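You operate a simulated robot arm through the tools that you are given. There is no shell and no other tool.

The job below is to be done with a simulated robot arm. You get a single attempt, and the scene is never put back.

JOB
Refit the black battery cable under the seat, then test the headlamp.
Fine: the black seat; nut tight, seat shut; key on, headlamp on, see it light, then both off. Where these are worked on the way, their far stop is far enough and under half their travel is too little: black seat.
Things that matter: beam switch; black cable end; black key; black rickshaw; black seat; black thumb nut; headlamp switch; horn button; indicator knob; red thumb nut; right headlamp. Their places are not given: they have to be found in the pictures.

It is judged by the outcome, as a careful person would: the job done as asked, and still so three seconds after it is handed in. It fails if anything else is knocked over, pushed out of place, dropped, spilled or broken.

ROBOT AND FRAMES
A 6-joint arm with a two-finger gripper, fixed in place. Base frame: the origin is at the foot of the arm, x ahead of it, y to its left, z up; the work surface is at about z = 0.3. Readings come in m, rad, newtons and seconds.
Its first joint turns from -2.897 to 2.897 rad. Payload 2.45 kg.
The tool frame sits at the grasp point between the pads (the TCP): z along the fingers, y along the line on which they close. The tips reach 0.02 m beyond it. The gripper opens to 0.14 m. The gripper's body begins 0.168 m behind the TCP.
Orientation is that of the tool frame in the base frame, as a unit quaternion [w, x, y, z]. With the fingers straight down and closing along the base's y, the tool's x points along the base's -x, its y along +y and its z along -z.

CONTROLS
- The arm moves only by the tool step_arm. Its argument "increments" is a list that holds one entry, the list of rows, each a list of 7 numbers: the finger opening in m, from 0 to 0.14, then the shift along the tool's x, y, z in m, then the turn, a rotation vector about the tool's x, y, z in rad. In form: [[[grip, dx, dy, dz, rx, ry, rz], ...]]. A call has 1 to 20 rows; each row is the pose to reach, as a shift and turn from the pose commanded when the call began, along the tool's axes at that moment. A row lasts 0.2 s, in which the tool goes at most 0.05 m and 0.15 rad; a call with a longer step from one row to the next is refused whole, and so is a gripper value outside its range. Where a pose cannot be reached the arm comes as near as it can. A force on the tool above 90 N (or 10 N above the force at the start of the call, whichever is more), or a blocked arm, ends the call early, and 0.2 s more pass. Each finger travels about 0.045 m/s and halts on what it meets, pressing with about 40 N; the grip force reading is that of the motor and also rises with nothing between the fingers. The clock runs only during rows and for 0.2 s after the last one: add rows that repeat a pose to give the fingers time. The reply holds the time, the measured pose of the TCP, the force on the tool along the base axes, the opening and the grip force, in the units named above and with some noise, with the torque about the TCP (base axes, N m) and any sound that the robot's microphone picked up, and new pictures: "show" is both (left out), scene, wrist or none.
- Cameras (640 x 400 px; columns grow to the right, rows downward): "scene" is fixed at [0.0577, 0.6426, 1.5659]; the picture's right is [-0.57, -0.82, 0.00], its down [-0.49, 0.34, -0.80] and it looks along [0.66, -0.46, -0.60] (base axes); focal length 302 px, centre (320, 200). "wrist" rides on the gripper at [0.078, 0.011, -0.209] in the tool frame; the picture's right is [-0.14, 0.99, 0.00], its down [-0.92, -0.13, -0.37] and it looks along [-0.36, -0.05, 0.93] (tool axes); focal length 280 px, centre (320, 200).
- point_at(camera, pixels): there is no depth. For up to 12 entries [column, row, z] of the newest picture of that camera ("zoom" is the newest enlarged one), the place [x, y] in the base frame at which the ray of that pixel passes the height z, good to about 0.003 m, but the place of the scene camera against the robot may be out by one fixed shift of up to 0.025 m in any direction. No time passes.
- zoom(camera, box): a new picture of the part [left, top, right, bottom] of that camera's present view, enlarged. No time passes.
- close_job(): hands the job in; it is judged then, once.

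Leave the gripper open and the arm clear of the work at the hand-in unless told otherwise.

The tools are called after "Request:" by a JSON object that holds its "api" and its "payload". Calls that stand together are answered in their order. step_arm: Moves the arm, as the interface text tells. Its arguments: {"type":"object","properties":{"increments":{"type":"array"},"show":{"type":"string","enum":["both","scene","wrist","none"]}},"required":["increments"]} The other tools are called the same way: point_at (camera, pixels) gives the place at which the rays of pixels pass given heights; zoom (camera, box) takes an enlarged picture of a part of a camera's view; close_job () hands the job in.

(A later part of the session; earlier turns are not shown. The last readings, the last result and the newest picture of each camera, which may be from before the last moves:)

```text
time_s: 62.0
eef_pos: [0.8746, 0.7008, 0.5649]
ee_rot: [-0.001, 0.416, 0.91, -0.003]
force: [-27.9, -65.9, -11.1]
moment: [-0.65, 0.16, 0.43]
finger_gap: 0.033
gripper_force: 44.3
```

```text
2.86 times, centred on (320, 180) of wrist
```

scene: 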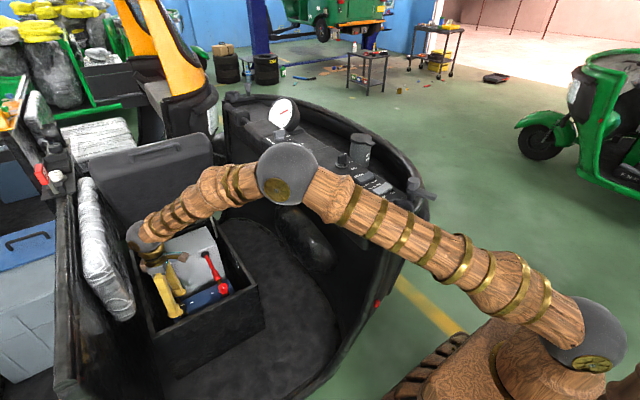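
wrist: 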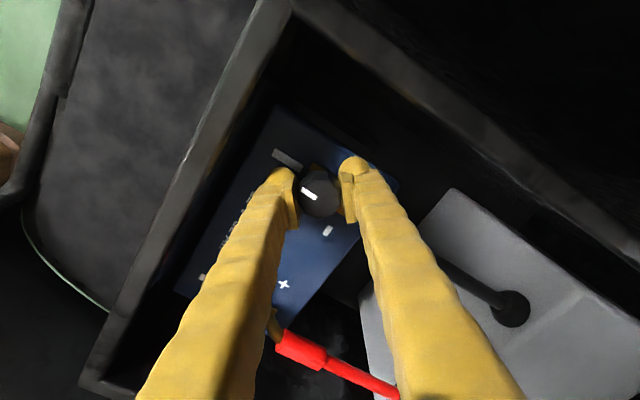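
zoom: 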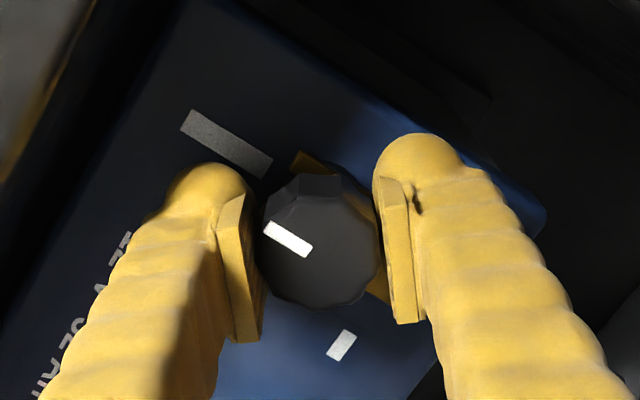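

The gripper slipped around the nut, and the mark stayed aligned with the grey line with torque showing. The nut is at its stop, tight. I'll open, lift clear, and turn back to check.

Request:
{"api": "step_arm", "payload": {"increments": [[[0.03, 0, 0.0, 0, 0, 0, -0.03], [0.05, 0, 0.0, 0, 0, 0, -0.03], [0.06, 0, 0.0, 0, 0, 0, -0.03], [0.06, 0, 0, -0.03, 0, 0, -0.03], [0.06, 0, 0, -0.07, 0, 0, -0.12], [0.06, 0, 0, -0.1, 0, 0, -0.25], [0.06, 0, 0, -0.13, 0, 0, -0.38], [0.06, 0, 0, -0.15, 0, 0, -0.51], [0.06, 0, 0, -0.15, 0, 0, -0.64], [0.06, 0, 0, -0.15, 0, 0, -0.77], [0.06, 0, 0, -0.15, 0, 0, -0.86], [0.06, 0, 0, -0.15, 0, 0, -0.86]]]}}

Request:
{"api": "zoom", "payload": {"camera": "wrist", "box": [120, 100, 420, 300]}}

Request:
{"api": "zoom", "payload": {"camera": "scene", "box": [145, 240, 245, 325]}}

```text
time_s: 64.6
eef_pos: [0.8779, 0.702, 0.7139]
ee_rot: [-0.001, -0.001, 1.0, -0.001]
force: [0.1, 0.7, -1.4]
moment: [0.0, 0.01, -0.02]
finger_gap: 0.0598
gripper_force: 0.0
```

scene: 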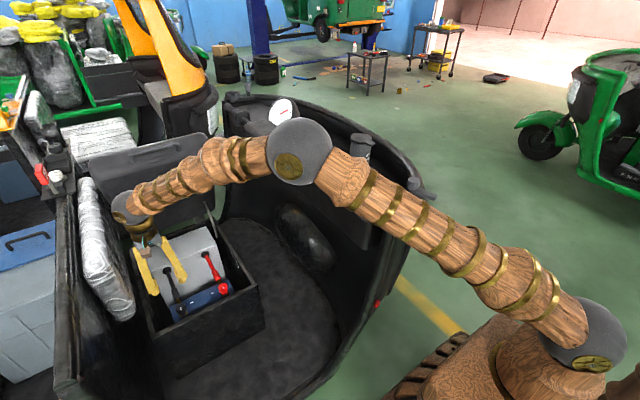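
wrist: 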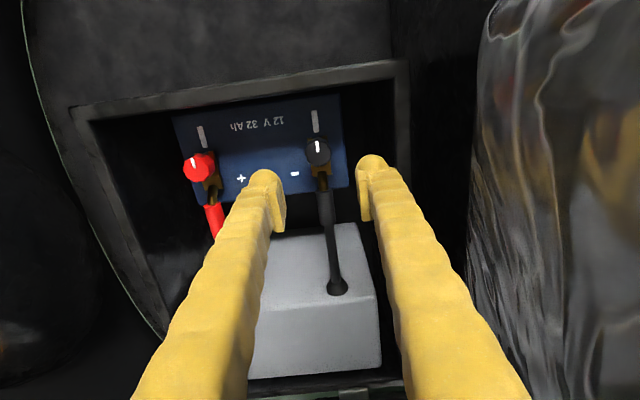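

```text
2.00 times, centred on (270, 200) of wrist
```

zoom: 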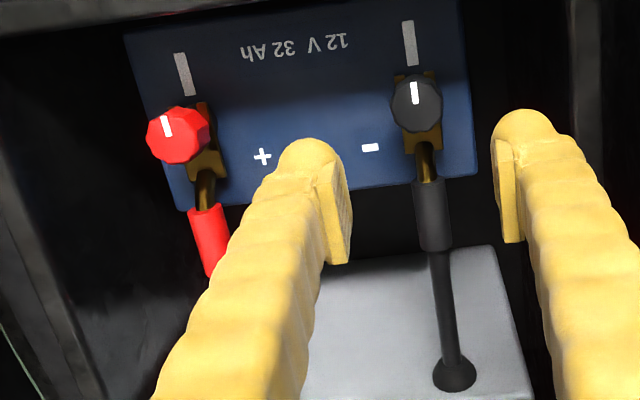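

```text
4.71 times, centred on (195, 282) of scene
```

zoom: 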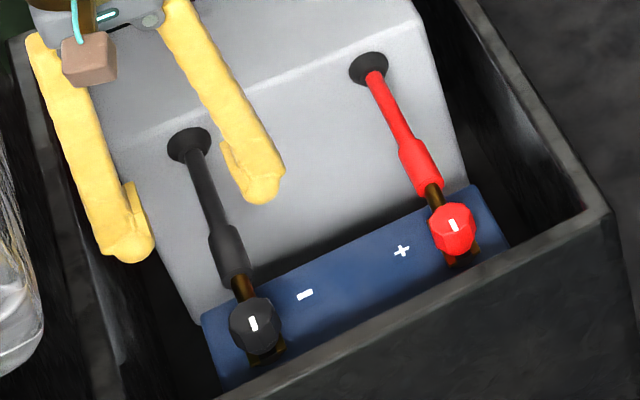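

The black terminal now matches the red one: fork seated, mark on the line. Next I'll shut the seat. I'll climb out of the box, roll the tool so it closes along x again, and return to the hover pose used before.

Request:
{"api": "step_arm", "payload": {"increments": [[[0.06, 0, 0, -0.045, 0, 0, 0], [0.06, 0, 0, -0.09, 0, 0, 0], [0.06, 0.015, -0.02, -0.13, 0, 0, 0], [0.06, 0.03, -0.04, -0.17, 0, 0, 0.1], [0.06, 0.045, -0.06, -0.21, 0, 0, 0.24], [0.06, 0.06, -0.08, -0.25, 0, 0, 0.38], [0.05, 0.07, -0.095, -0.29, 0, 0, 0.52], [0.04, 0.078, -0.103, -0.33, 0, 0, 0.66], [0.03, 0.078, -0.103, -0.34, 0, 0, 0.8], [0.03, 0.078, -0.103, -0.34, 0, 0, 0.94], [0.03, 0.078, -0.103, -0.34, 0, 0, 1.08], [0.03, 0.078, -0.103, -0.34, 0, 0, 1.22], [0.03, 0.078, -0.103, -0.34, 0, 0, 1.36], [0.03, 0.078, -0.103, -0.34, 0, 0, 1.5], [0.03, 0.078, -0.103, -0.34, 0, 0, 1.571], [0.03, 0.078, -0.103, -0.34, 0, 0, 1.571]]]}}

```text
time_s: 68.0
eef_pos: [0.7994, 0.6004, 1.0554]
ee_rot: [0.0, 0.706, 0.708, -0.001]
force: [0.2, 0.6, -0.2]
moment: [-0.01, 0.02, 0.03]
finger_gap: 0.0301
gripper_force: 0.0
```

scene: 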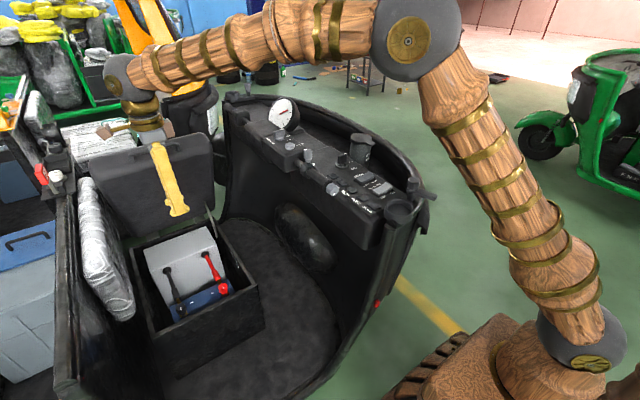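
wrist: 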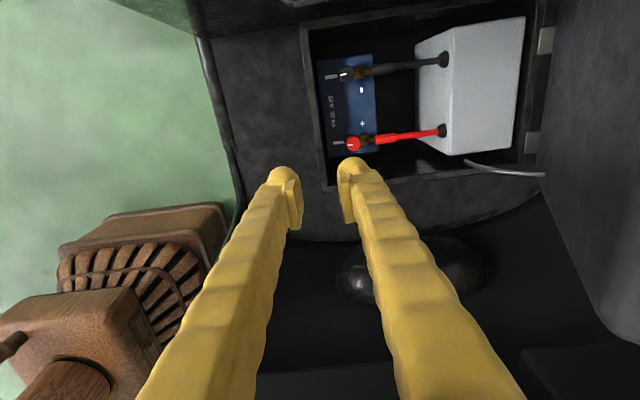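

Now I'll reverse the earlier withdrawal: tilt forward and come back to the pose just short of the handle.

Request:
{"api": "step_arm", "payload": {"increments": [[[0.03, 0, 0.03, -0.03, -0.14, 0, 0], [0.03, 0, 0.06, -0.06, -0.28, 0, 0], [0.03, 0, 0.09, -0.09, -0.42, 0, 0], [0.03, 0, 0.12, -0.115, -0.56, 0, 0], [0.03, 0, 0.145, -0.13, -0.7, 0, 0], [0.03, 0, 0.16, -0.138, -0.823, 0, 0], [0.03, 0, 0.185, -0.115, -0.823, 0, 0], [0.03, 0, 0.21, -0.093, -0.823, 0, 0], [0.03, 0, 0.234, -0.071, -0.823, 0, 0], [0.03, 0, 0.234, -0.071, -0.823, 0, 0]]]}}

Request:
{"api": "zoom", "payload": {"camera": "wrist", "box": [240, 80, 420, 260]}}

```text
time_s: 70.2
eef_pos: [1.0344, 0.5998, 1.1263]
ee_rot: [0.282, 0.647, 0.65, 0.282]
force: [-0.1, 0.4, -0.4]
moment: [0.04, 0.02, -0.01]
finger_gap: 0.0302
gripper_force: 0.0
```

scene: 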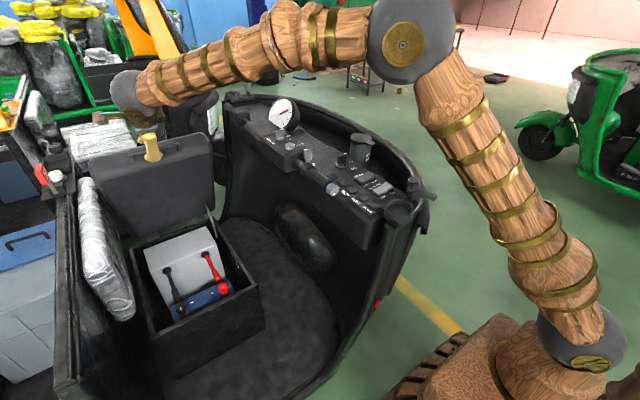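
wrist: 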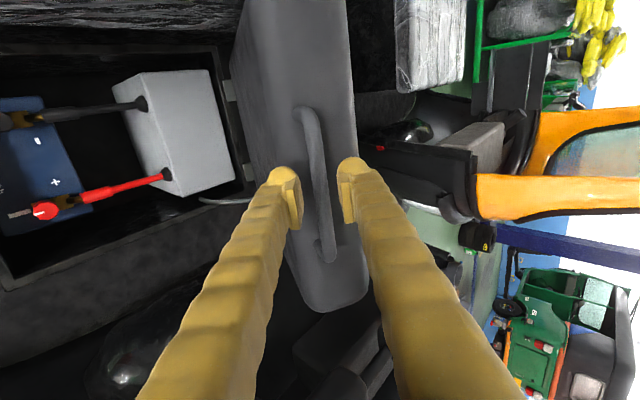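

```text
2.22 times, centred on (330, 170) of wrist
```

zoom: 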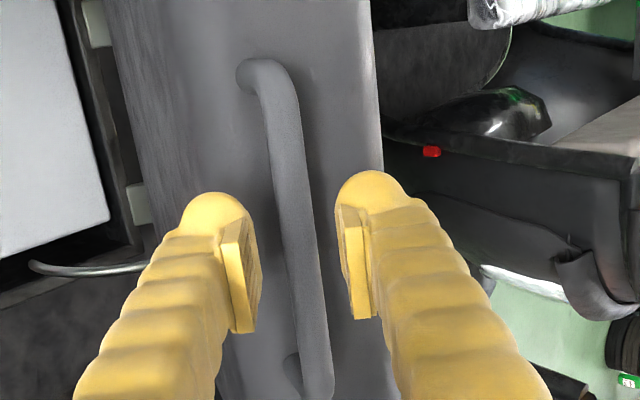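

Same geometry as before. I'll narrow to 0.02, advance 3.8 cm along the tool axis to straddle the bar, and close on it.

Request:
{"api": "step_arm", "payload": {"increments": [[[0.021, 0, -0.001, 0.01, 0, 0, 0], [0.021, 0, -0.001, 0.02, 0, 0, 0], [0.02, 0, -0.001, 0.03, 0, 0, 0], [0.02, 0, -0.001, 0.038, 0, 0, 0], [0.0, 0, -0.001, 0.038, 0, 0, 0], [0.0, 0, -0.001, 0.038, 0, 0, 0], [0.0, 0, -0.001, 0.038, 0, 0, 0]]], "show": "wrist"}}

Request:
{"api": "zoom", "payload": {"camera": "wrist", "box": [240, 80, 420, 260]}}

```text
time_s: 71.8
eef_pos: [1.06, 0.6013, 1.0991]
ee_rot: [0.282, 0.647, 0.65, 0.282]
force: [2.7, -1.4, 3.9]
moment: [0.42, 0.04, -0.34]
finger_gap: 0.0086
gripper_force: 36.0
```

wrist: 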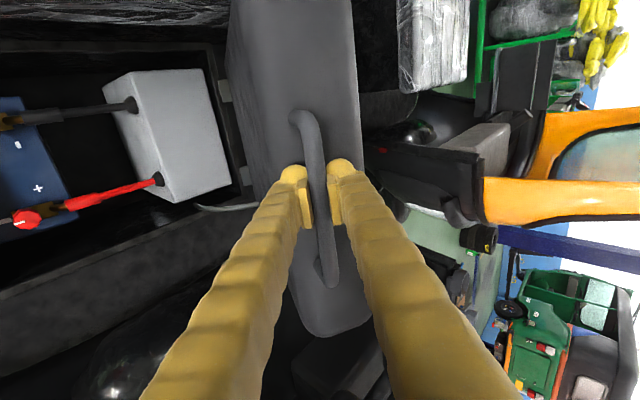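

```text
2.22 times, centred on (330, 170) of wrist
```

zoom: 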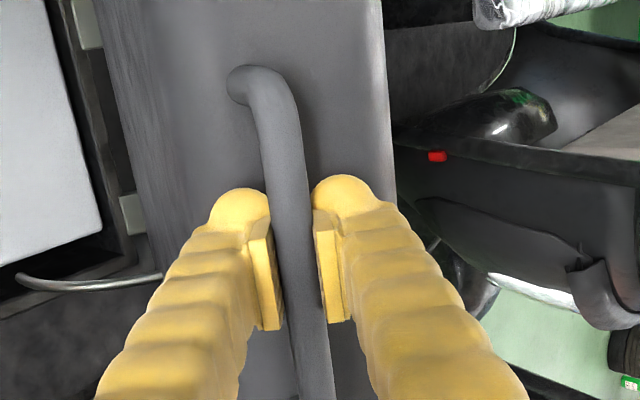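

The bar is gripped with almost no load. I'll bring the lid down along the reverse arc, to about 48°.

Request:
{"api": "step_arm", "payload": {"increments": [[[0.0, 0, -0.016, -0.0073, 0.053, 0, 0], [0.0, 0, -0.0316, -0.014, 0.113, 0, 0], [0.0, 0, -0.0474, -0.0201, 0.173, 0, 0], [0.0, 0, -0.0634, -0.0256, 0.233, 0, 0], [0.0, 0, -0.0797, -0.0304, 0.293, 0, 0], [0.0, 0, -0.096, -0.0348, 0.353, 0, 0], [0.0, 0, -0.1126, -0.0383, 0.413, 0, 0], [0.0, 0, -0.1294, -0.0416, 0.463, 0, 0], [0.0, 0, -0.1464, -0.0441, 0.503, 0, 0], [0.0, 0, -0.1637, -0.0461, 0.523, 0, 0], [0.0, 0, -0.1637, -0.0461, 0.523, 0, 0]]]}}

```text
time_s: 74.2
eef_pos: [0.915, 0.5987, 1.0091]
ee_rot: [0.105, 0.699, 0.7, 0.104]
force: [26.2, 0.4, -25.0]
moment: [0.02, 0.03, 0.15]
finger_gap: 0.0094
gripper_force: 36.8
```

scene: 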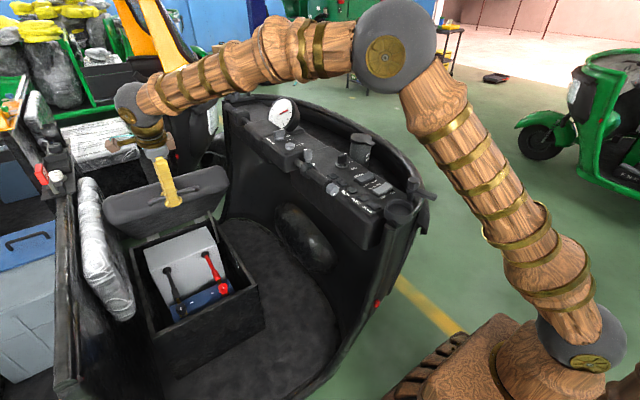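
wrist: 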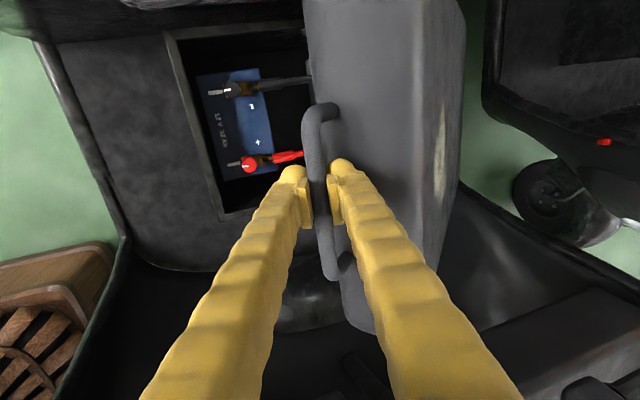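

Half-way down, with moderate radial load. I'll continue to about 24° with a small correction.

Request:
{"api": "step_arm", "payload": {"increments": [[[0.0, 0, -0.018, 0.0107, 0.03, 0, 0], [0.0, 0, -0.0377, 0.0209, 0.06, 0, 0], [0.0, 0, -0.0569, 0.0321, 0.09, 0, 0], [0.0, 0, -0.0756, 0.044, 0.12, 0, 0], [0.0, 0, -0.0937, 0.0569, 0.15, 0, 0], [0.0, 0, -0.1114, 0.0704, 0.18, 0, 0], [0.0, 0, -0.1283, 0.0847, 0.21, 0, 0], [0.0, 0, -0.1446, 0.1, 0.24, 0, 0], [0.0, 0, -0.1603, 0.1158, 0.27, 0, 0], [0.0, 0, -0.1752, 0.1322, 0.3, 0, 0], [0.0, 0, -0.1752, 0.1322, 0.3, 0, 0]]]}}

```text
time_s: 76.6
eef_pos: [0.7865, 0.5995, 0.8311]
ee_rot: [-0.001, 0.706, 0.708, 0.0]
force: [44.4, 24.9, -22.5]
moment: [0.27, -0.14, 0.85]
finger_gap: 0.0101
gripper_force: 37.4
```

scene: 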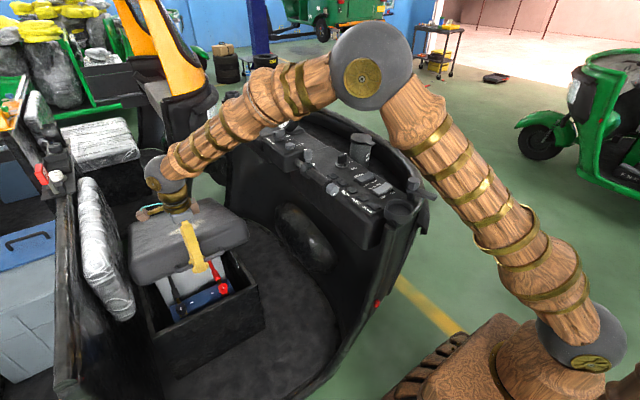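
wrist: 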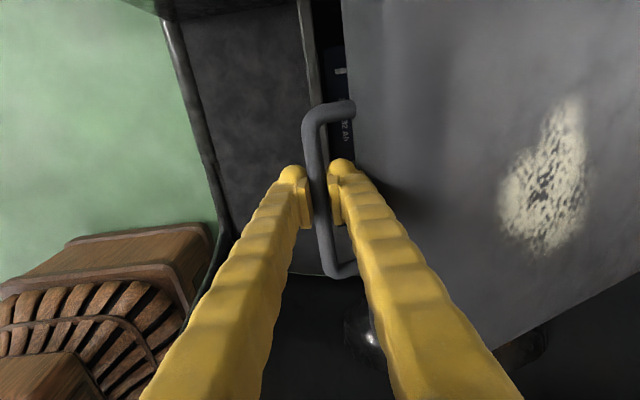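

Good. I'll continue down to nearly shut, then ease it closed.

Request:
{"api": "step_arm", "payload": {"increments": [[[0.0, 0.001, -0.0068, 0.0246, 0, 0, 0], [0.0, 0.001, -0.0146, 0.0457, 0, 0, 0], [0.0, 0.001, -0.0215, 0.0671, 0, 0, 0], [0.0, 0.001, -0.0274, 0.0888, 0, 0, 0], [0.0, 0.001, -0.0324, 0.1108, 0, 0, 0], [0.0, 0.001, -0.0364, 0.1329, 0, 0, 0], [0.0, 0.001, -0.0394, 0.1552, 0, 0, 0], [0.0, 0.001, -0.0414, 0.1776, 0, 0, 0], [0.0, 0.001, -0.042, 0.186, 0, 0, 0], [0.0, 0.001, -0.0422, 0.191, 0, 0, 0], [0.0, 0.001, -0.0424, 0.195, 0, 0, 0], [0.0, 0.001, -0.0424, 0.195, 0, 0, 0]]]}}

Request:
{"api": "zoom", "payload": {"camera": "scene", "box": [90, 190, 290, 350]}}

```text
time_s: 78.9
eef_pos: [0.7411, 0.5994, 0.6407]
ee_rot: [-0.001, 0.705, 0.709, -0.005]
force: [-22.3, 2.8, -3.2]
moment: [-0.25, 0.0, 0.42]
finger_gap: 0.0093
gripper_force: 36.8
stopped in row 11: the force on the tool passed its limit at 91 N (the readings are from after the stop); the commanded pose is now the measured one
```

scene: 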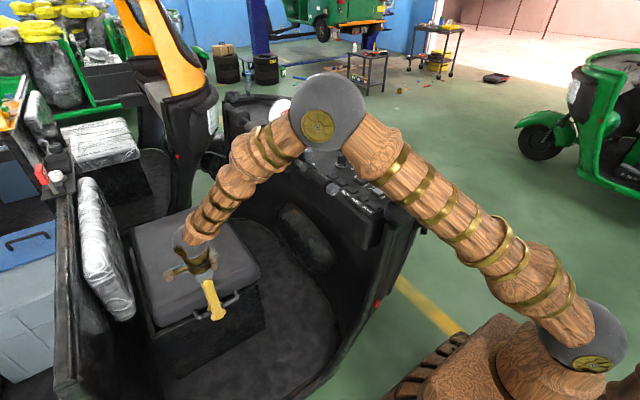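
wrist: 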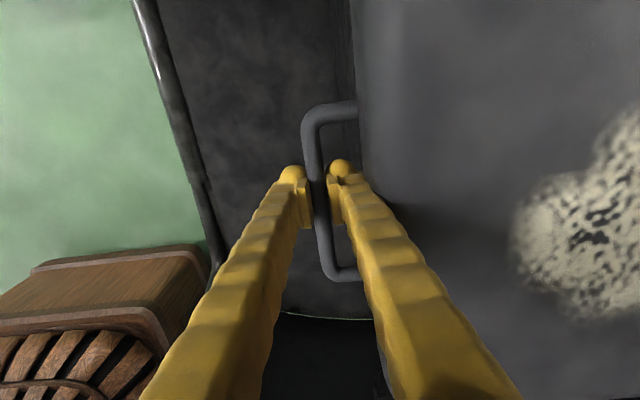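

```text
2.50 times, centred on (190, 270) of scene
```

zoom: 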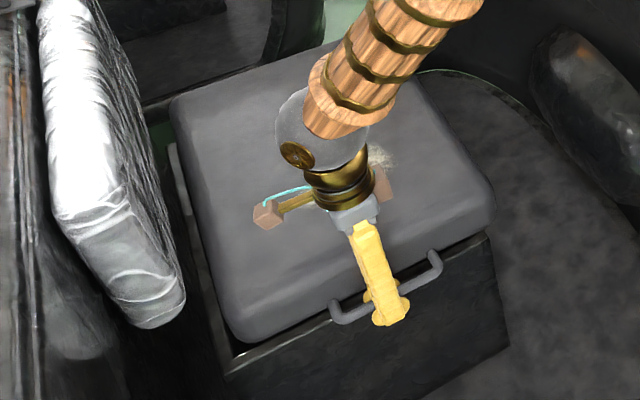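

The handle is back at its original image position, so the seat looks shut. I'll release and rise straight up.

Request:
{"api": "step_arm", "payload": {"increments": [[[0.015, 0, 0, 0, 0, 0, 0], [0.021, 0, 0, 0, 0, 0, 0], [0.021, 0, 0, 0, 0, 0, 0], [0.021, 0, 0, -0.02, 0, 0, 0], [0.021, 0, 0, -0.05, 0, 0, 0], [0.021, 0, 0, -0.09, 0, 0, 0], [0.021, 0, -0.01, -0.13, 0, 0, 0], [0.021, 0, -0.03, -0.17, 0, 0, 0], [0.021, 0, -0.06, -0.2, 0, 0, 0]]]}}

Request:
{"api": "zoom", "payload": {"camera": "scene", "box": [60, 180, 300, 360]}}

```text
time_s: 80.9
eef_pos: [0.6833, 0.6002, 0.8439]
ee_rot: [0.0, 0.706, 0.708, -0.004]
force: [-0.4, -0.3, -0.2]
moment: [-0.05, 0.0, 0.0]
finger_gap: 0.021
gripper_force: 0.0
```

scene: 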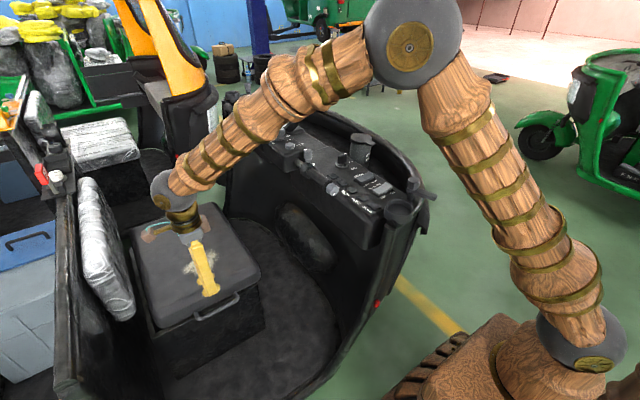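
wrist: 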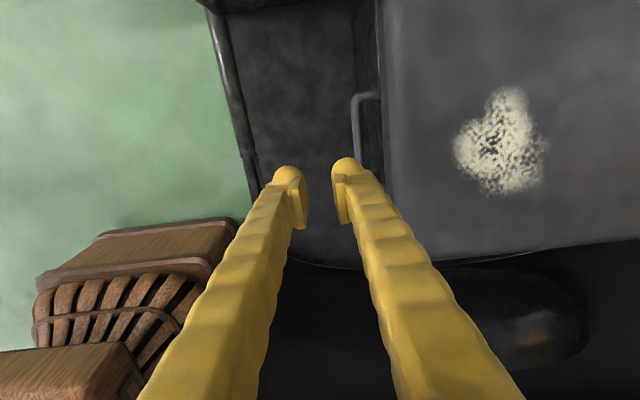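

```text
2.22 times, centred on (180, 270) of scene
```

zoom: 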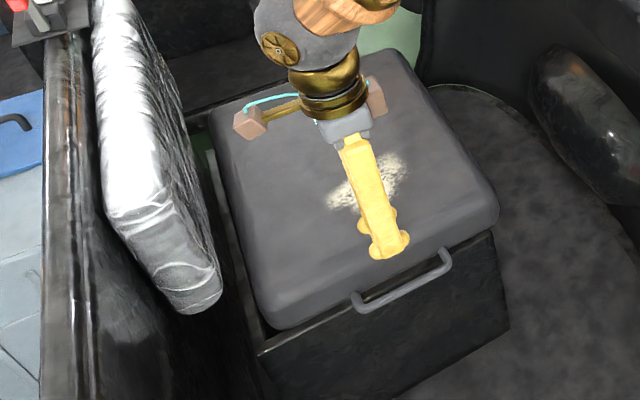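

The seat is in exactly its original position, so it's shut. Now for the dash: I'll rise to z about 1.40, turn the tool back, and move over the dash for a look.

Request:
{"api": "step_arm", "payload": {"increments": [[[0.02, 0, 0, -0.048, 0, 0, 0], [0.02, 0, 0, -0.096, 0, 0, 0], [0.02, 0, 0, -0.144, 0, 0, -0.14], [0.02, -0.005, 0, -0.192, 0, 0, -0.28], [0.02, -0.01, 0, -0.24, 0, 0, -0.42], [0.02, -0.02, 0, -0.288, 0, 0, -0.56], [0.02, -0.03, 0, -0.335, 0, 0, -0.7], [0.02, -0.04, 0, -0.38, 0, 0, -0.84], [0.02, -0.055, 0, -0.425, 0, 0, -0.98], [0.02, -0.07, 0.0, -0.47, 0, 0, -1.12], [0.02, -0.085, 0.0, -0.51, 0, 0, -1.26], [0.02, -0.11, 0.0, -0.54, 0, 0, -1.4], [0.02, -0.15, 0.0, -0.555, 0, 0, -1.5], [0.02, -0.195, 0.0, -0.556, 0, 0, -1.571], [0.02, -0.24, 0.0, -0.556, 0, 0, -1.571], [0.02, -0.285, 0.0, -0.556, 0, 0, -1.571], [0.02, -0.33, 0.01, -0.556, 0, 0, -1.571], [0.02, -0.36, 0.03, -0.556, 0, 0, -1.571], [0.02, -0.36, 0.03, -0.556, 0, 0, -1.571]]]}}

```text
time_s: 84.9
eef_pos: [0.718, 0.2427, 1.4001]
ee_rot: [-0.002, -0.002, 1.0, -0.002]
force: [-0.2, -0.2, -0.2]
moment: [0.02, 0.0, 0.02]
finger_gap: 0.0201
gripper_force: 0.0
```

scene: 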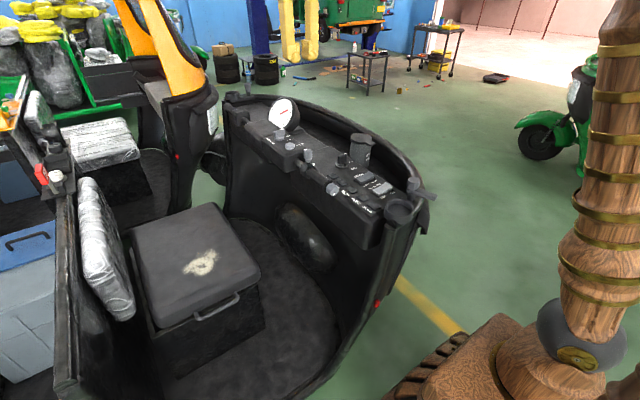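
wrist: 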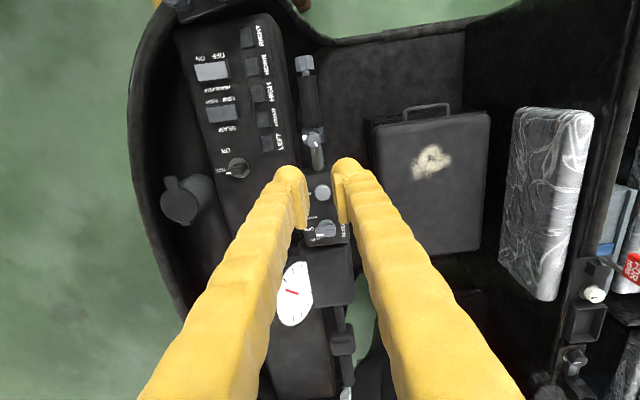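

This is a good view: headlamp switch near wrist (211,70), beam switch (222,110), key (238,167). I'll zoom in.

Request:
{"api": "zoom", "payload": {"camera": "wrist", "box": [160, 20, 320, 190]}}

Request:
{"api": "zoom", "payload": {"camera": "scene", "box": [310, 120, 440, 230]}}

Request:
{"api": "point_at", "payload": {"camera": "wrist", "pixels": [[211, 70, 1.0], [211, 70, 1.05], [238, 167, 1.0], [238, 167, 1.05], [238, 167, 1.1], [222, 110, 1.0], [222, 110, 1.05], [323, 191, 1.05], [303, 62, 1.05], [313, 135, 1.05]]}}

Request:
{"api": "point_at", "payload": {"camera": "scene", "pixels": [[382, 188, 1.0], [382, 188, 1.05], [382, 188, 1.1], [342, 158, 1.0], [342, 158, 1.05], [342, 158, 1.1]]}}

```text
2.35 times, centred on (240, 105) of wrist
```

zoom: 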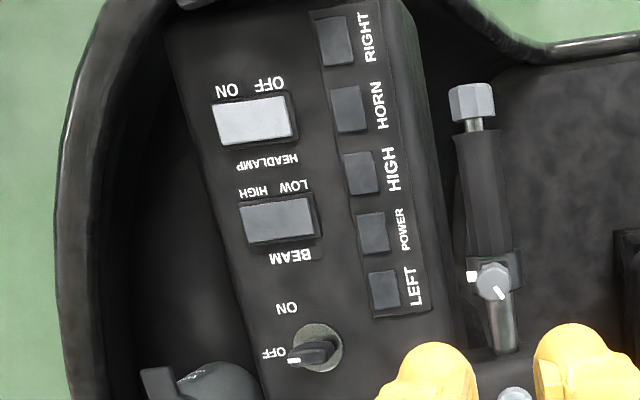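

```text
3.64 times, centred on (375, 175) of scene
```

zoom: 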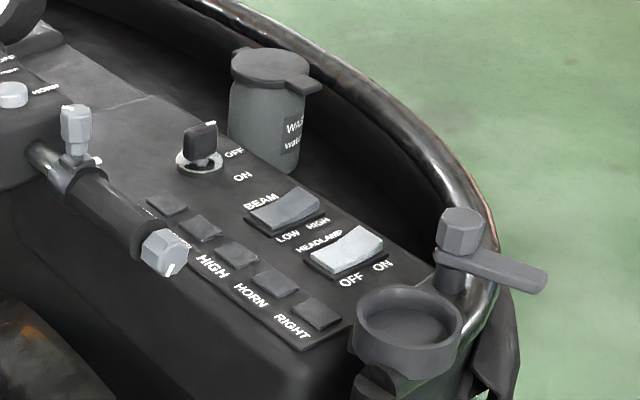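

```text
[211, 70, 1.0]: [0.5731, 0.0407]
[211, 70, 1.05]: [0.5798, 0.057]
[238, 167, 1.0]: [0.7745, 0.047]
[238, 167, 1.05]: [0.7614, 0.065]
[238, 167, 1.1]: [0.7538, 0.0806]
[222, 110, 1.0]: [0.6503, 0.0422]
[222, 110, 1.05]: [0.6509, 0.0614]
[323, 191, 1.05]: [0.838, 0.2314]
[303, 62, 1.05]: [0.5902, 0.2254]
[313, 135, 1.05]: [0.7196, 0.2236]
```

```text
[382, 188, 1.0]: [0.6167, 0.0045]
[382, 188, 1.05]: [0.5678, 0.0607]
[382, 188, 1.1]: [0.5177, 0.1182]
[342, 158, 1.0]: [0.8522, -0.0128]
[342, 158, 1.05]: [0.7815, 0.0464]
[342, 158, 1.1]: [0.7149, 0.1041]
```

Key: now pointing at OFF (image left, −y); ON is up-left, about 55° clockwise seen from above. Headlamp rocker: ON is on its left (−y) half. I'll rotate the tool so it closes along x (camera on the −y side) and move above the key.

Request:
{"api": "step_arm", "payload": {"increments": [[[0.03, 0, 0, 0, 0, 0, -0.143], [0.03, 0, -0.02, 0, 0, 0, -0.286], [0.03, -0.01, -0.045, 0, 0, 0, -0.429], [0.03, -0.02, -0.07, 0, 0, 0, -0.571], [0.03, -0.03, -0.095, 0.01, 0, 0, -0.714], [0.03, -0.04, -0.12, 0.02, 0, 0, -0.857], [0.03, -0.05, -0.145, 0.04, 0, 0, -1.0], [0.03, -0.052, -0.17, 0.07, 0, 0, -1.143], [0.03, -0.052, -0.183, 0.1, 0, 0, -1.286], [0.03, -0.052, -0.183, 0.13, 0, 0, -1.428], [0.03, -0.052, -0.183, 0.16, 0, 0, -1.571], [0.03, -0.052, -0.183, 0.18, 0, 0, -1.571], [0.03, -0.052, -0.183, 0.18, 0, 0, -1.571]]]}}

```text
time_s: 87.7
eef_pos: [0.7694, 0.0569, 1.2204]
ee_rot: [0.003, 0.709, -0.705, -0.001]
force: [0.6, 0.3, 0.1]
moment: [-0.01, 0.01, 0.03]
finger_gap: 0.0301
gripper_force: 0.0
```

scene: 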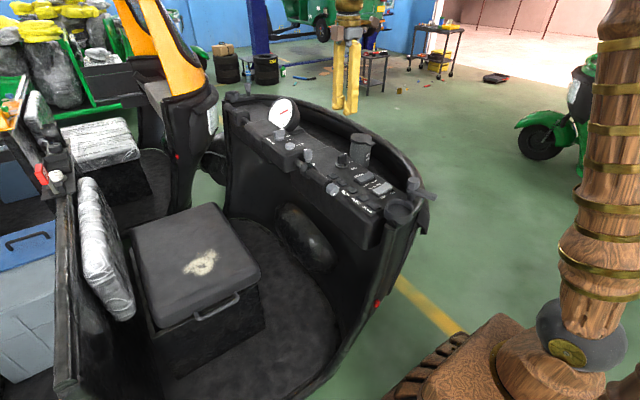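
wrist: 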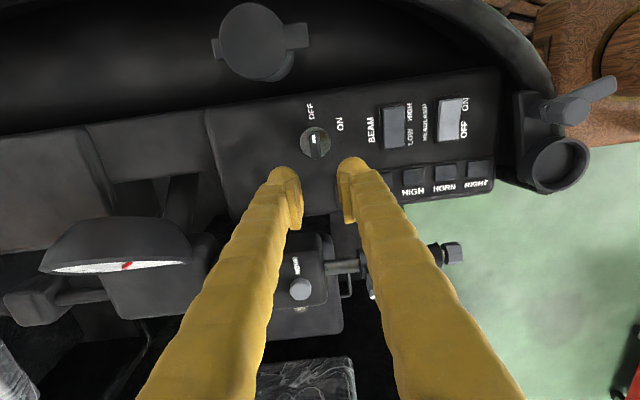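

The key is at wrist (315,142), just ahead of the fingertips. Zooming in.

Request:
{"api": "zoom", "payload": {"camera": "wrist", "box": [250, 80, 400, 200]}}

Request:
{"api": "zoom", "payload": {"camera": "wrist", "box": [340, 80, 500, 200]}}

Request:
{"api": "point_at", "payload": {"camera": "wrist", "pixels": [[315, 142, 0.98], [315, 142, 1.0], [315, 142, 1.03], [449, 119, 0.98], [449, 119, 1.0], [449, 119, 1.03]]}}

```text
3.33 times, centred on (325, 140) of wrist
```

zoom: 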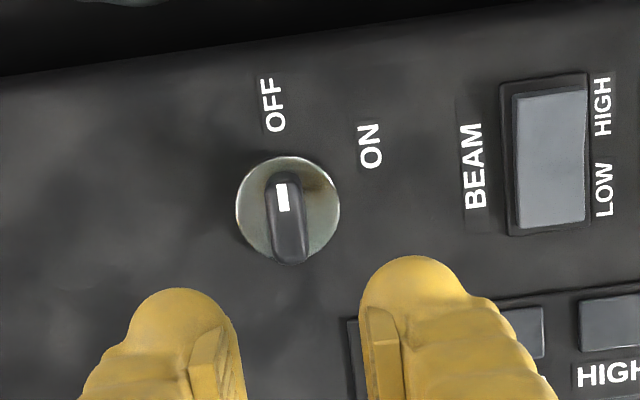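

```text
3.33 times, centred on (420, 140) of wrist
```

zoom: 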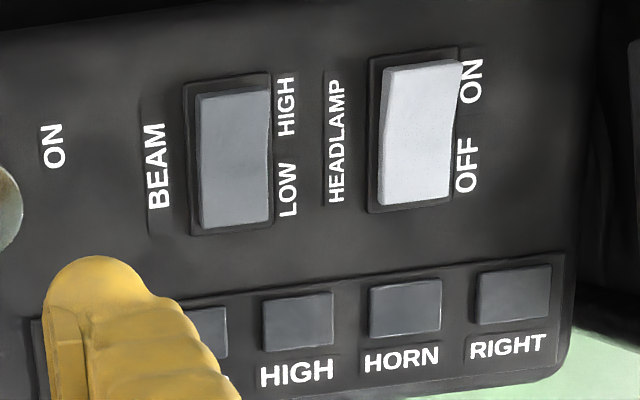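

```text
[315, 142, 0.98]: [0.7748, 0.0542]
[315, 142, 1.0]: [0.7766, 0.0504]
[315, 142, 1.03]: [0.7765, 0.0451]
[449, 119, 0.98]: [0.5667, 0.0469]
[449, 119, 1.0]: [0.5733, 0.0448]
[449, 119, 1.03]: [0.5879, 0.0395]
```

The key centre is at (0.776, 0.0535) with the blade at about z 1.0–1.02, aligned along y. I'll descend to just above it, gap 0.045, and check the alignment.

Request:
{"api": "step_arm", "payload": {"increments": [[[0.045, 0.0034, -0.0066, 0.04, 0, 0, 0], [0.045, 0.0034, -0.0066, 0.08, 0, 0, 0], [0.045, 0.0034, -0.0066, 0.12, 0, 0, 0], [0.045, 0.0034, -0.0066, 0.14, 0, 0, 0], [0.045, 0.0034, -0.0066, 0.14, 0, 0, 0]]]}}

Request:
{"api": "zoom", "payload": {"camera": "wrist", "box": [240, 80, 400, 240]}}

Request:
{"api": "zoom", "payload": {"camera": "scene", "box": [310, 100, 440, 210]}}

```text
time_s: 88.9
eef_pos: [0.7771, 0.0535, 1.0802]
ee_rot: [0.003, 0.708, -0.706, 0.0]
force: [0.2, 0.5, 0.4]
moment: [0.03, 0.0, 0.0]
finger_gap: 0.0447
gripper_force: 0.1
```

scene: 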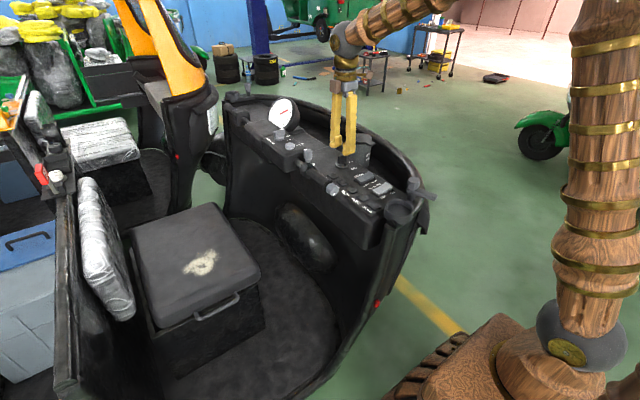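
wrist: 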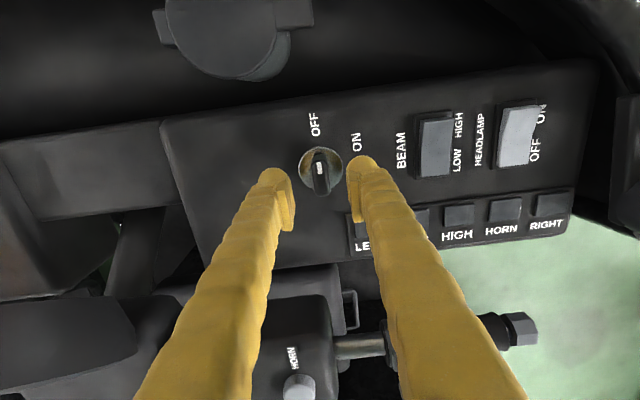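

```text
2.50 times, centred on (320, 160) of wrist
```

zoom: 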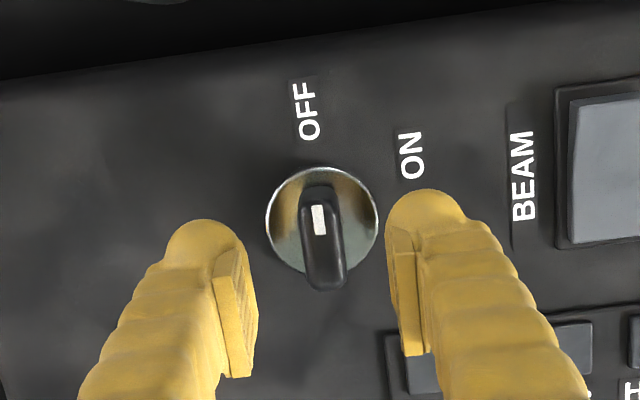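

```text
3.64 times, centred on (375, 155) of scene
```

zoom: 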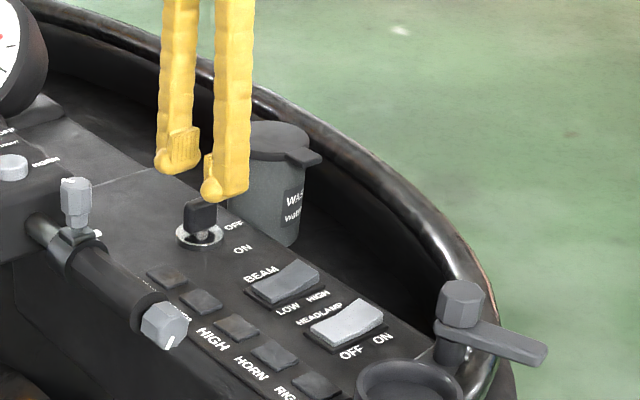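

Well aligned. I'll descend to tip z about 1.005 and close on the blade.

Request:
{"api": "step_arm", "payload": {"increments": [[[0.045, 0.001, 0.001, 0.02, 0, 0, 0], [0.045, 0.001, 0.001, 0.035, 0, 0, 0], [0.045, 0.001, 0.001, 0.047, 0, 0, 0], [0.045, 0.001, 0.001, 0.055, 0, 0, 0], [0.03, 0.001, 0.001, 0.055, 0, 0, 0], [0.015, 0.001, 0.001, 0.055, 0, 0, 0], [0.005, 0.001, 0.001, 0.055, 0, 0, 0], [0.005, 0.001, 0.001, 0.055, 0, 0, 0]]]}}

Request:
{"api": "zoom", "payload": {"camera": "wrist", "box": [240, 80, 400, 240]}}

Request:
{"api": "zoom", "payload": {"camera": "scene", "box": [310, 100, 440, 210]}}

```text
time_s: 90.7
eef_pos: [0.7747, 0.0519, 1.0277]
ee_rot: [0.001, 0.708, -0.706, 0.002]
force: [3.6, -0.9, 85.7]
moment: [0.69, -0.11, -0.06]
finger_gap: 0.0166
gripper_force: 42.0
```

scene: 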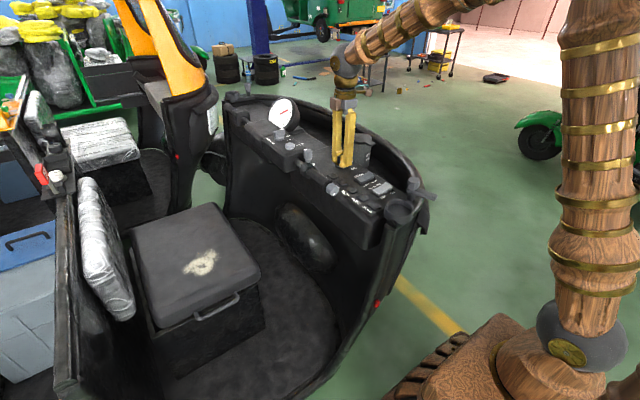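
wrist: 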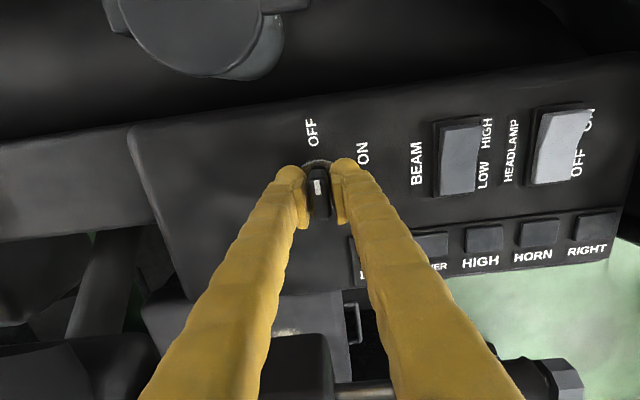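

```text
2.50 times, centred on (320, 160) of wrist
```

zoom: 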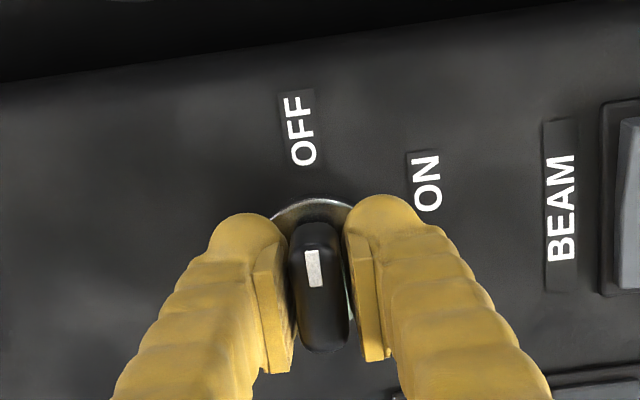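

```text
3.64 times, centred on (375, 155) of scene
```

zoom: 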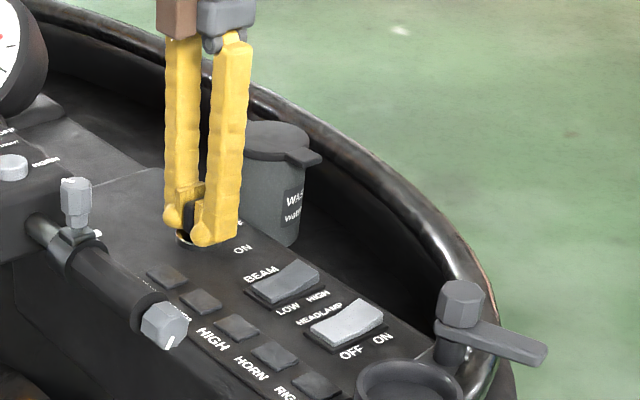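

The key blade is gripped (0.0166), but the tips are pressing on the ring (86 N down). I'll raise 6 mm to relieve that.

Request:
{"api": "step_arm", "payload": {"increments": [[[0.005, 0, 0, -0.003, 0, 0, 0], [0.005, 0, 0, -0.006, 0, 0, 0], [0.005, 0, 0, -0.006, 0, 0, 0]]], "show": "none"}}

```text
time_s: 91.5
eef_pos: [0.7737, 0.0537, 1.0271]
ee_rot: [0.004, 0.709, -0.705, -0.001]
force: [59.8, 11.2, -20.0]
moment: [0.26, -0.71, -0.09]
finger_gap: 0.0152
gripper_force: 41.4
```

There is now a sideways load, so I'll open briefly at this height to let the tool settle, then close again.

Request:
{"api": "step_arm", "payload": {"increments": [[[0.035, 0, 0, 0, 0, 0, 0], [0.035, 0, 0, 0, 0, 0, 0], [0.035, 0, 0, 0, 0, 0, 0]]], "show": "none"}}

Request:
{"api": "step_arm", "payload": {"increments": [[[0.02, 0, 0, 0, 0, 0, 0], [0.008, 0, 0, 0, 0, 0, 0], [0.008, 0, 0, 0, 0, 0, 0], [0.008, 0, 0, 0, 0, 0, 0]]], "show": "wrist"}}

Request:
{"api": "zoom", "payload": {"camera": "wrist", "box": [240, 80, 400, 240]}}

```text
time_s: 92.3
eef_pos: [0.7736, 0.0522, 1.0294]
ee_rot: [0.003, 0.709, -0.706, -0.001]
force: [0.3, -0.2, -0.4]
moment: [0.0, 0.01, 0.02]
finger_gap: 0.0347
gripper_force: 0.0
```

```text
time_s: 93.3
eef_pos: [0.7728, 0.0521, 1.0306]
ee_rot: [0.003, 0.708, -0.706, 0.0]
force: [14.2, -0.6, -3.2]
moment: [0.0, -0.1, -0.05]
finger_gap: 0.0175
gripper_force: 7.4
```

wrist: 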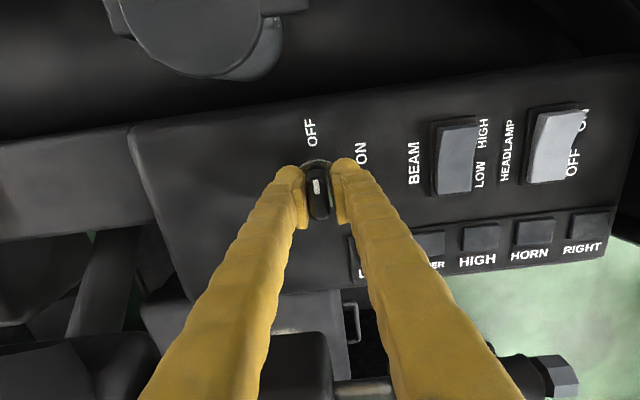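

```text
2.50 times, centred on (320, 160) of wrist
```

zoom: 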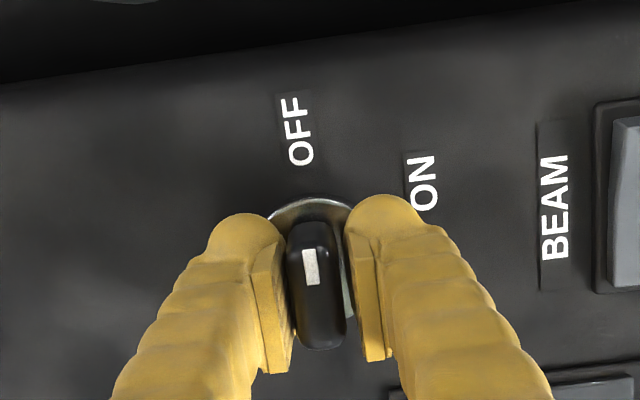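

The blade touches mainly one finger. I'll nudge 1.5 mm toward +x, tighten, and turn clockwise about 60° to ON.

Request:
{"api": "step_arm", "payload": {"increments": [[[0.005, 0, -0.0015, 0, 0, 0, 0], [0.005, 0, -0.0015, 0, 0, 0, 0], [0.005, 0, -0.0015, 0, 0, 0, 0.12], [0.005, 0, -0.0015, 0, 0, 0, 0.24], [0.005, 0, -0.0015, 0, 0, 0, 0.36], [0.005, 0, -0.0015, 0, 0, 0, 0.48], [0.005, 0, -0.0015, 0, 0, 0, 0.6], [0.005, 0, -0.0015, 0, 0, 0, 0.72], [0.005, 0, -0.0015, 0, 0, 0, 0.84], [0.005, 0, -0.0015, 0, 0, 0, 0.95], [0.005, 0, -0.0015, 0, 0, 0, 1.05], [0.005, 0, -0.0015, 0, 0, 0, 1.05]]]}}

Request:
{"api": "zoom", "payload": {"camera": "wrist", "box": [240, 80, 400, 240]}}

Request:
{"api": "zoom", "payload": {"camera": "scene", "box": [310, 100, 440, 210]}}

```text
time_s: 95.9
eef_pos: [0.776, 0.0516, 1.0304]
ee_rot: [-0.003, -0.258, 0.966, -0.001]
force: [11.8, -24.2, -10.7]
moment: [-0.24, -0.08, 0.04]
finger_gap: 0.0152
gripper_force: 41.4
```

scene: 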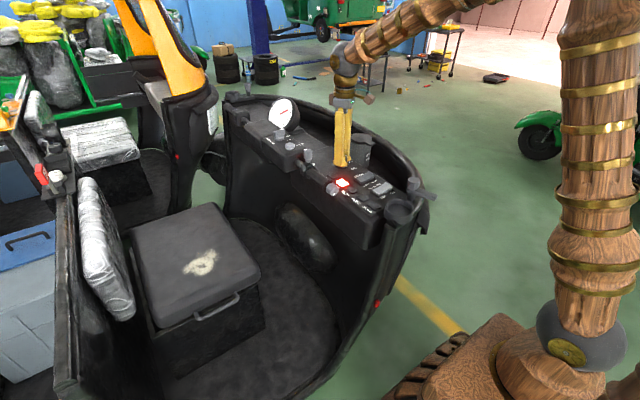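
wrist: 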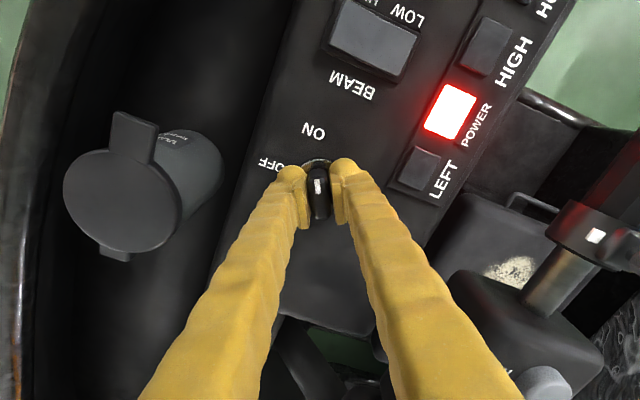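

```text
2.50 times, centred on (320, 160) of wrist
```

zoom: 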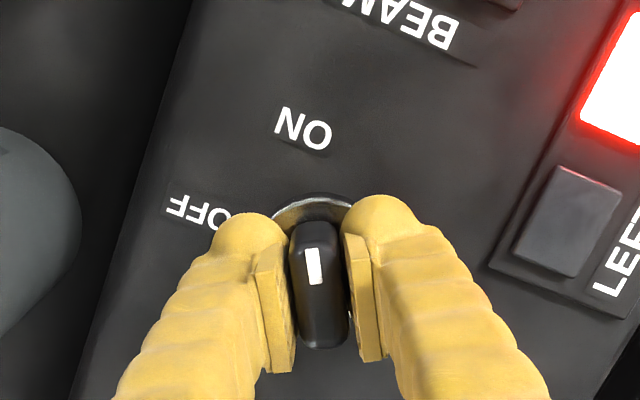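

```text
3.64 times, centred on (375, 155) of scene
```

zoom: 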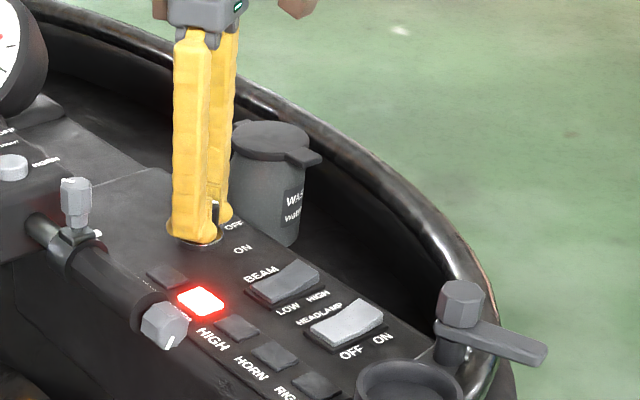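

The POWER tell-tale lit red, so the key is on. I'll open, lift, straighten the tool, and close the fingers for pressing.

Request:
{"api": "step_arm", "payload": {"increments": [[[0.025, 0, 0, 0, 0, 0, 0], [0.04, 0, 0, 0, 0, 0, 0], [0.045, 0, 0, 0, 0, 0, 0], [0.045, 0, 0, -0.03, 0, 0, 0], [0.045, 0, 0, -0.07, 0, 0, 0], [0.03, 0, 0, -0.11, 0, 0, 0.1], [0.01, 0, 0, -0.13, 0, 0, 0.24], [0.0, 0, 0, -0.13, 0, 0, 0.38], [0.0, 0, 0, -0.13, 0, 0, 0.52], [0.0, 0, 0, -0.13, 0, 0, 0.521]]]}}

Request:
{"api": "zoom", "payload": {"camera": "wrist", "box": [200, 0, 440, 180]}}

```text
time_s: 98.1
eef_pos: [0.7748, 0.0533, 1.1611]
ee_rot: [-0.002, -0.001, 1.0, -0.002]
force: [-0.8, -0.6, 0.4]
moment: [-0.02, -0.03, 0.01]
finger_gap: 0.0002
gripper_force: 29.2
```

scene: 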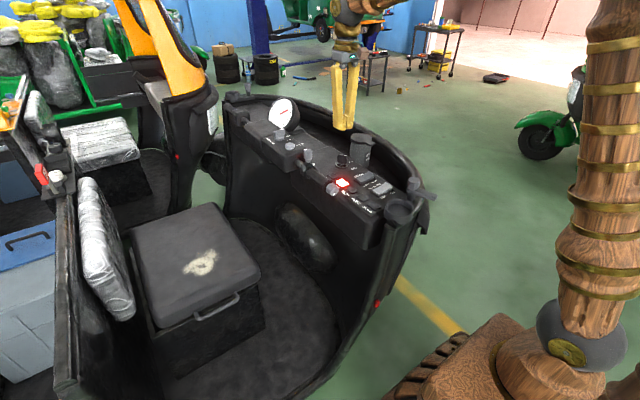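
wrist: 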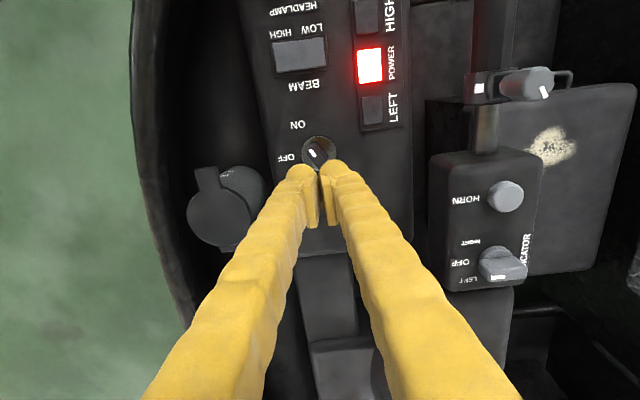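

```text
2.22 times, centred on (320, 90) of wrist
```

zoom: 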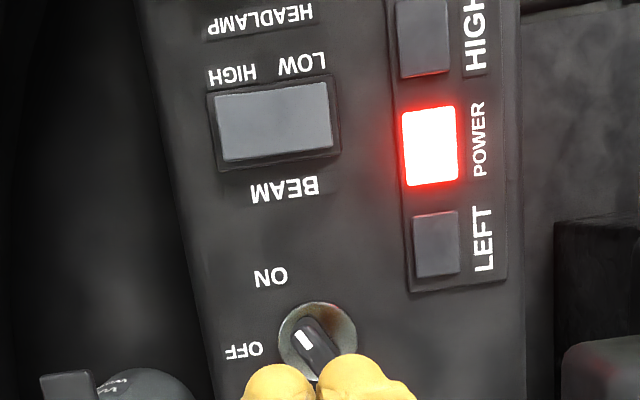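

The key points to ON and POWER stays lit. I'll move toward the headlamp switch, stopping short for a closer fix.

Request:
{"api": "step_arm", "payload": {"increments": [[[0.0, 0.045, 0, 0, 0, 0, 0], [0.0, 0.09, 0, 0, 0, 0, 0], [0.0, 0.115, 0.0, 0, 0, 0, 0], [0.0, 0.115, 0.0, 0, 0, 0, 0]]], "show": "wrist"}}

Request:
{"api": "zoom", "payload": {"camera": "wrist", "box": [220, 20, 420, 170]}}

```text
time_s: 99.1
eef_pos: [0.6618, 0.054, 1.1636]
ee_rot: [-0.002, -0.002, 1.0, -0.002]
force: [-0.6, 0.1, -0.7]
moment: [0.02, 0.0, 0.0]
finger_gap: 0.0
gripper_force: 29.2
```

wrist: 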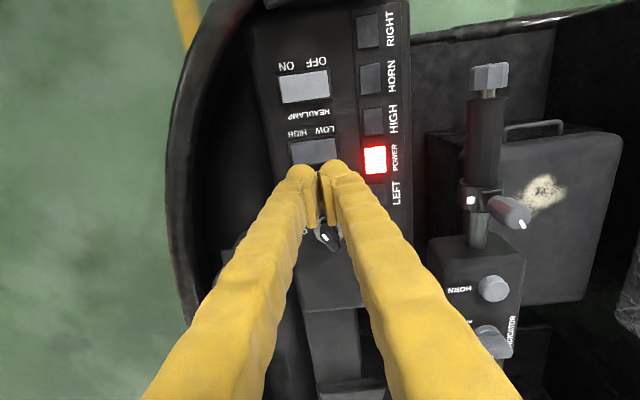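

```text
2.67 times, centred on (320, 95) of wrist
```

zoom: 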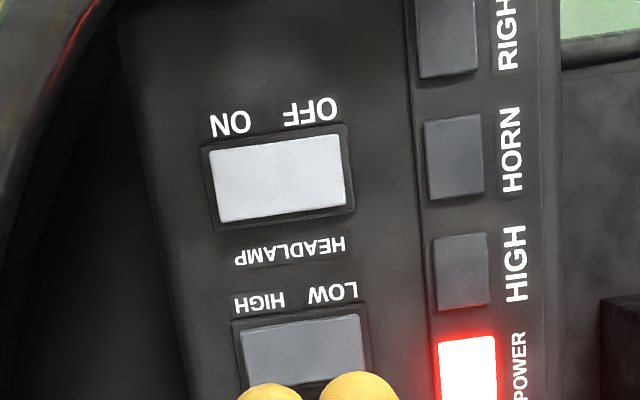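

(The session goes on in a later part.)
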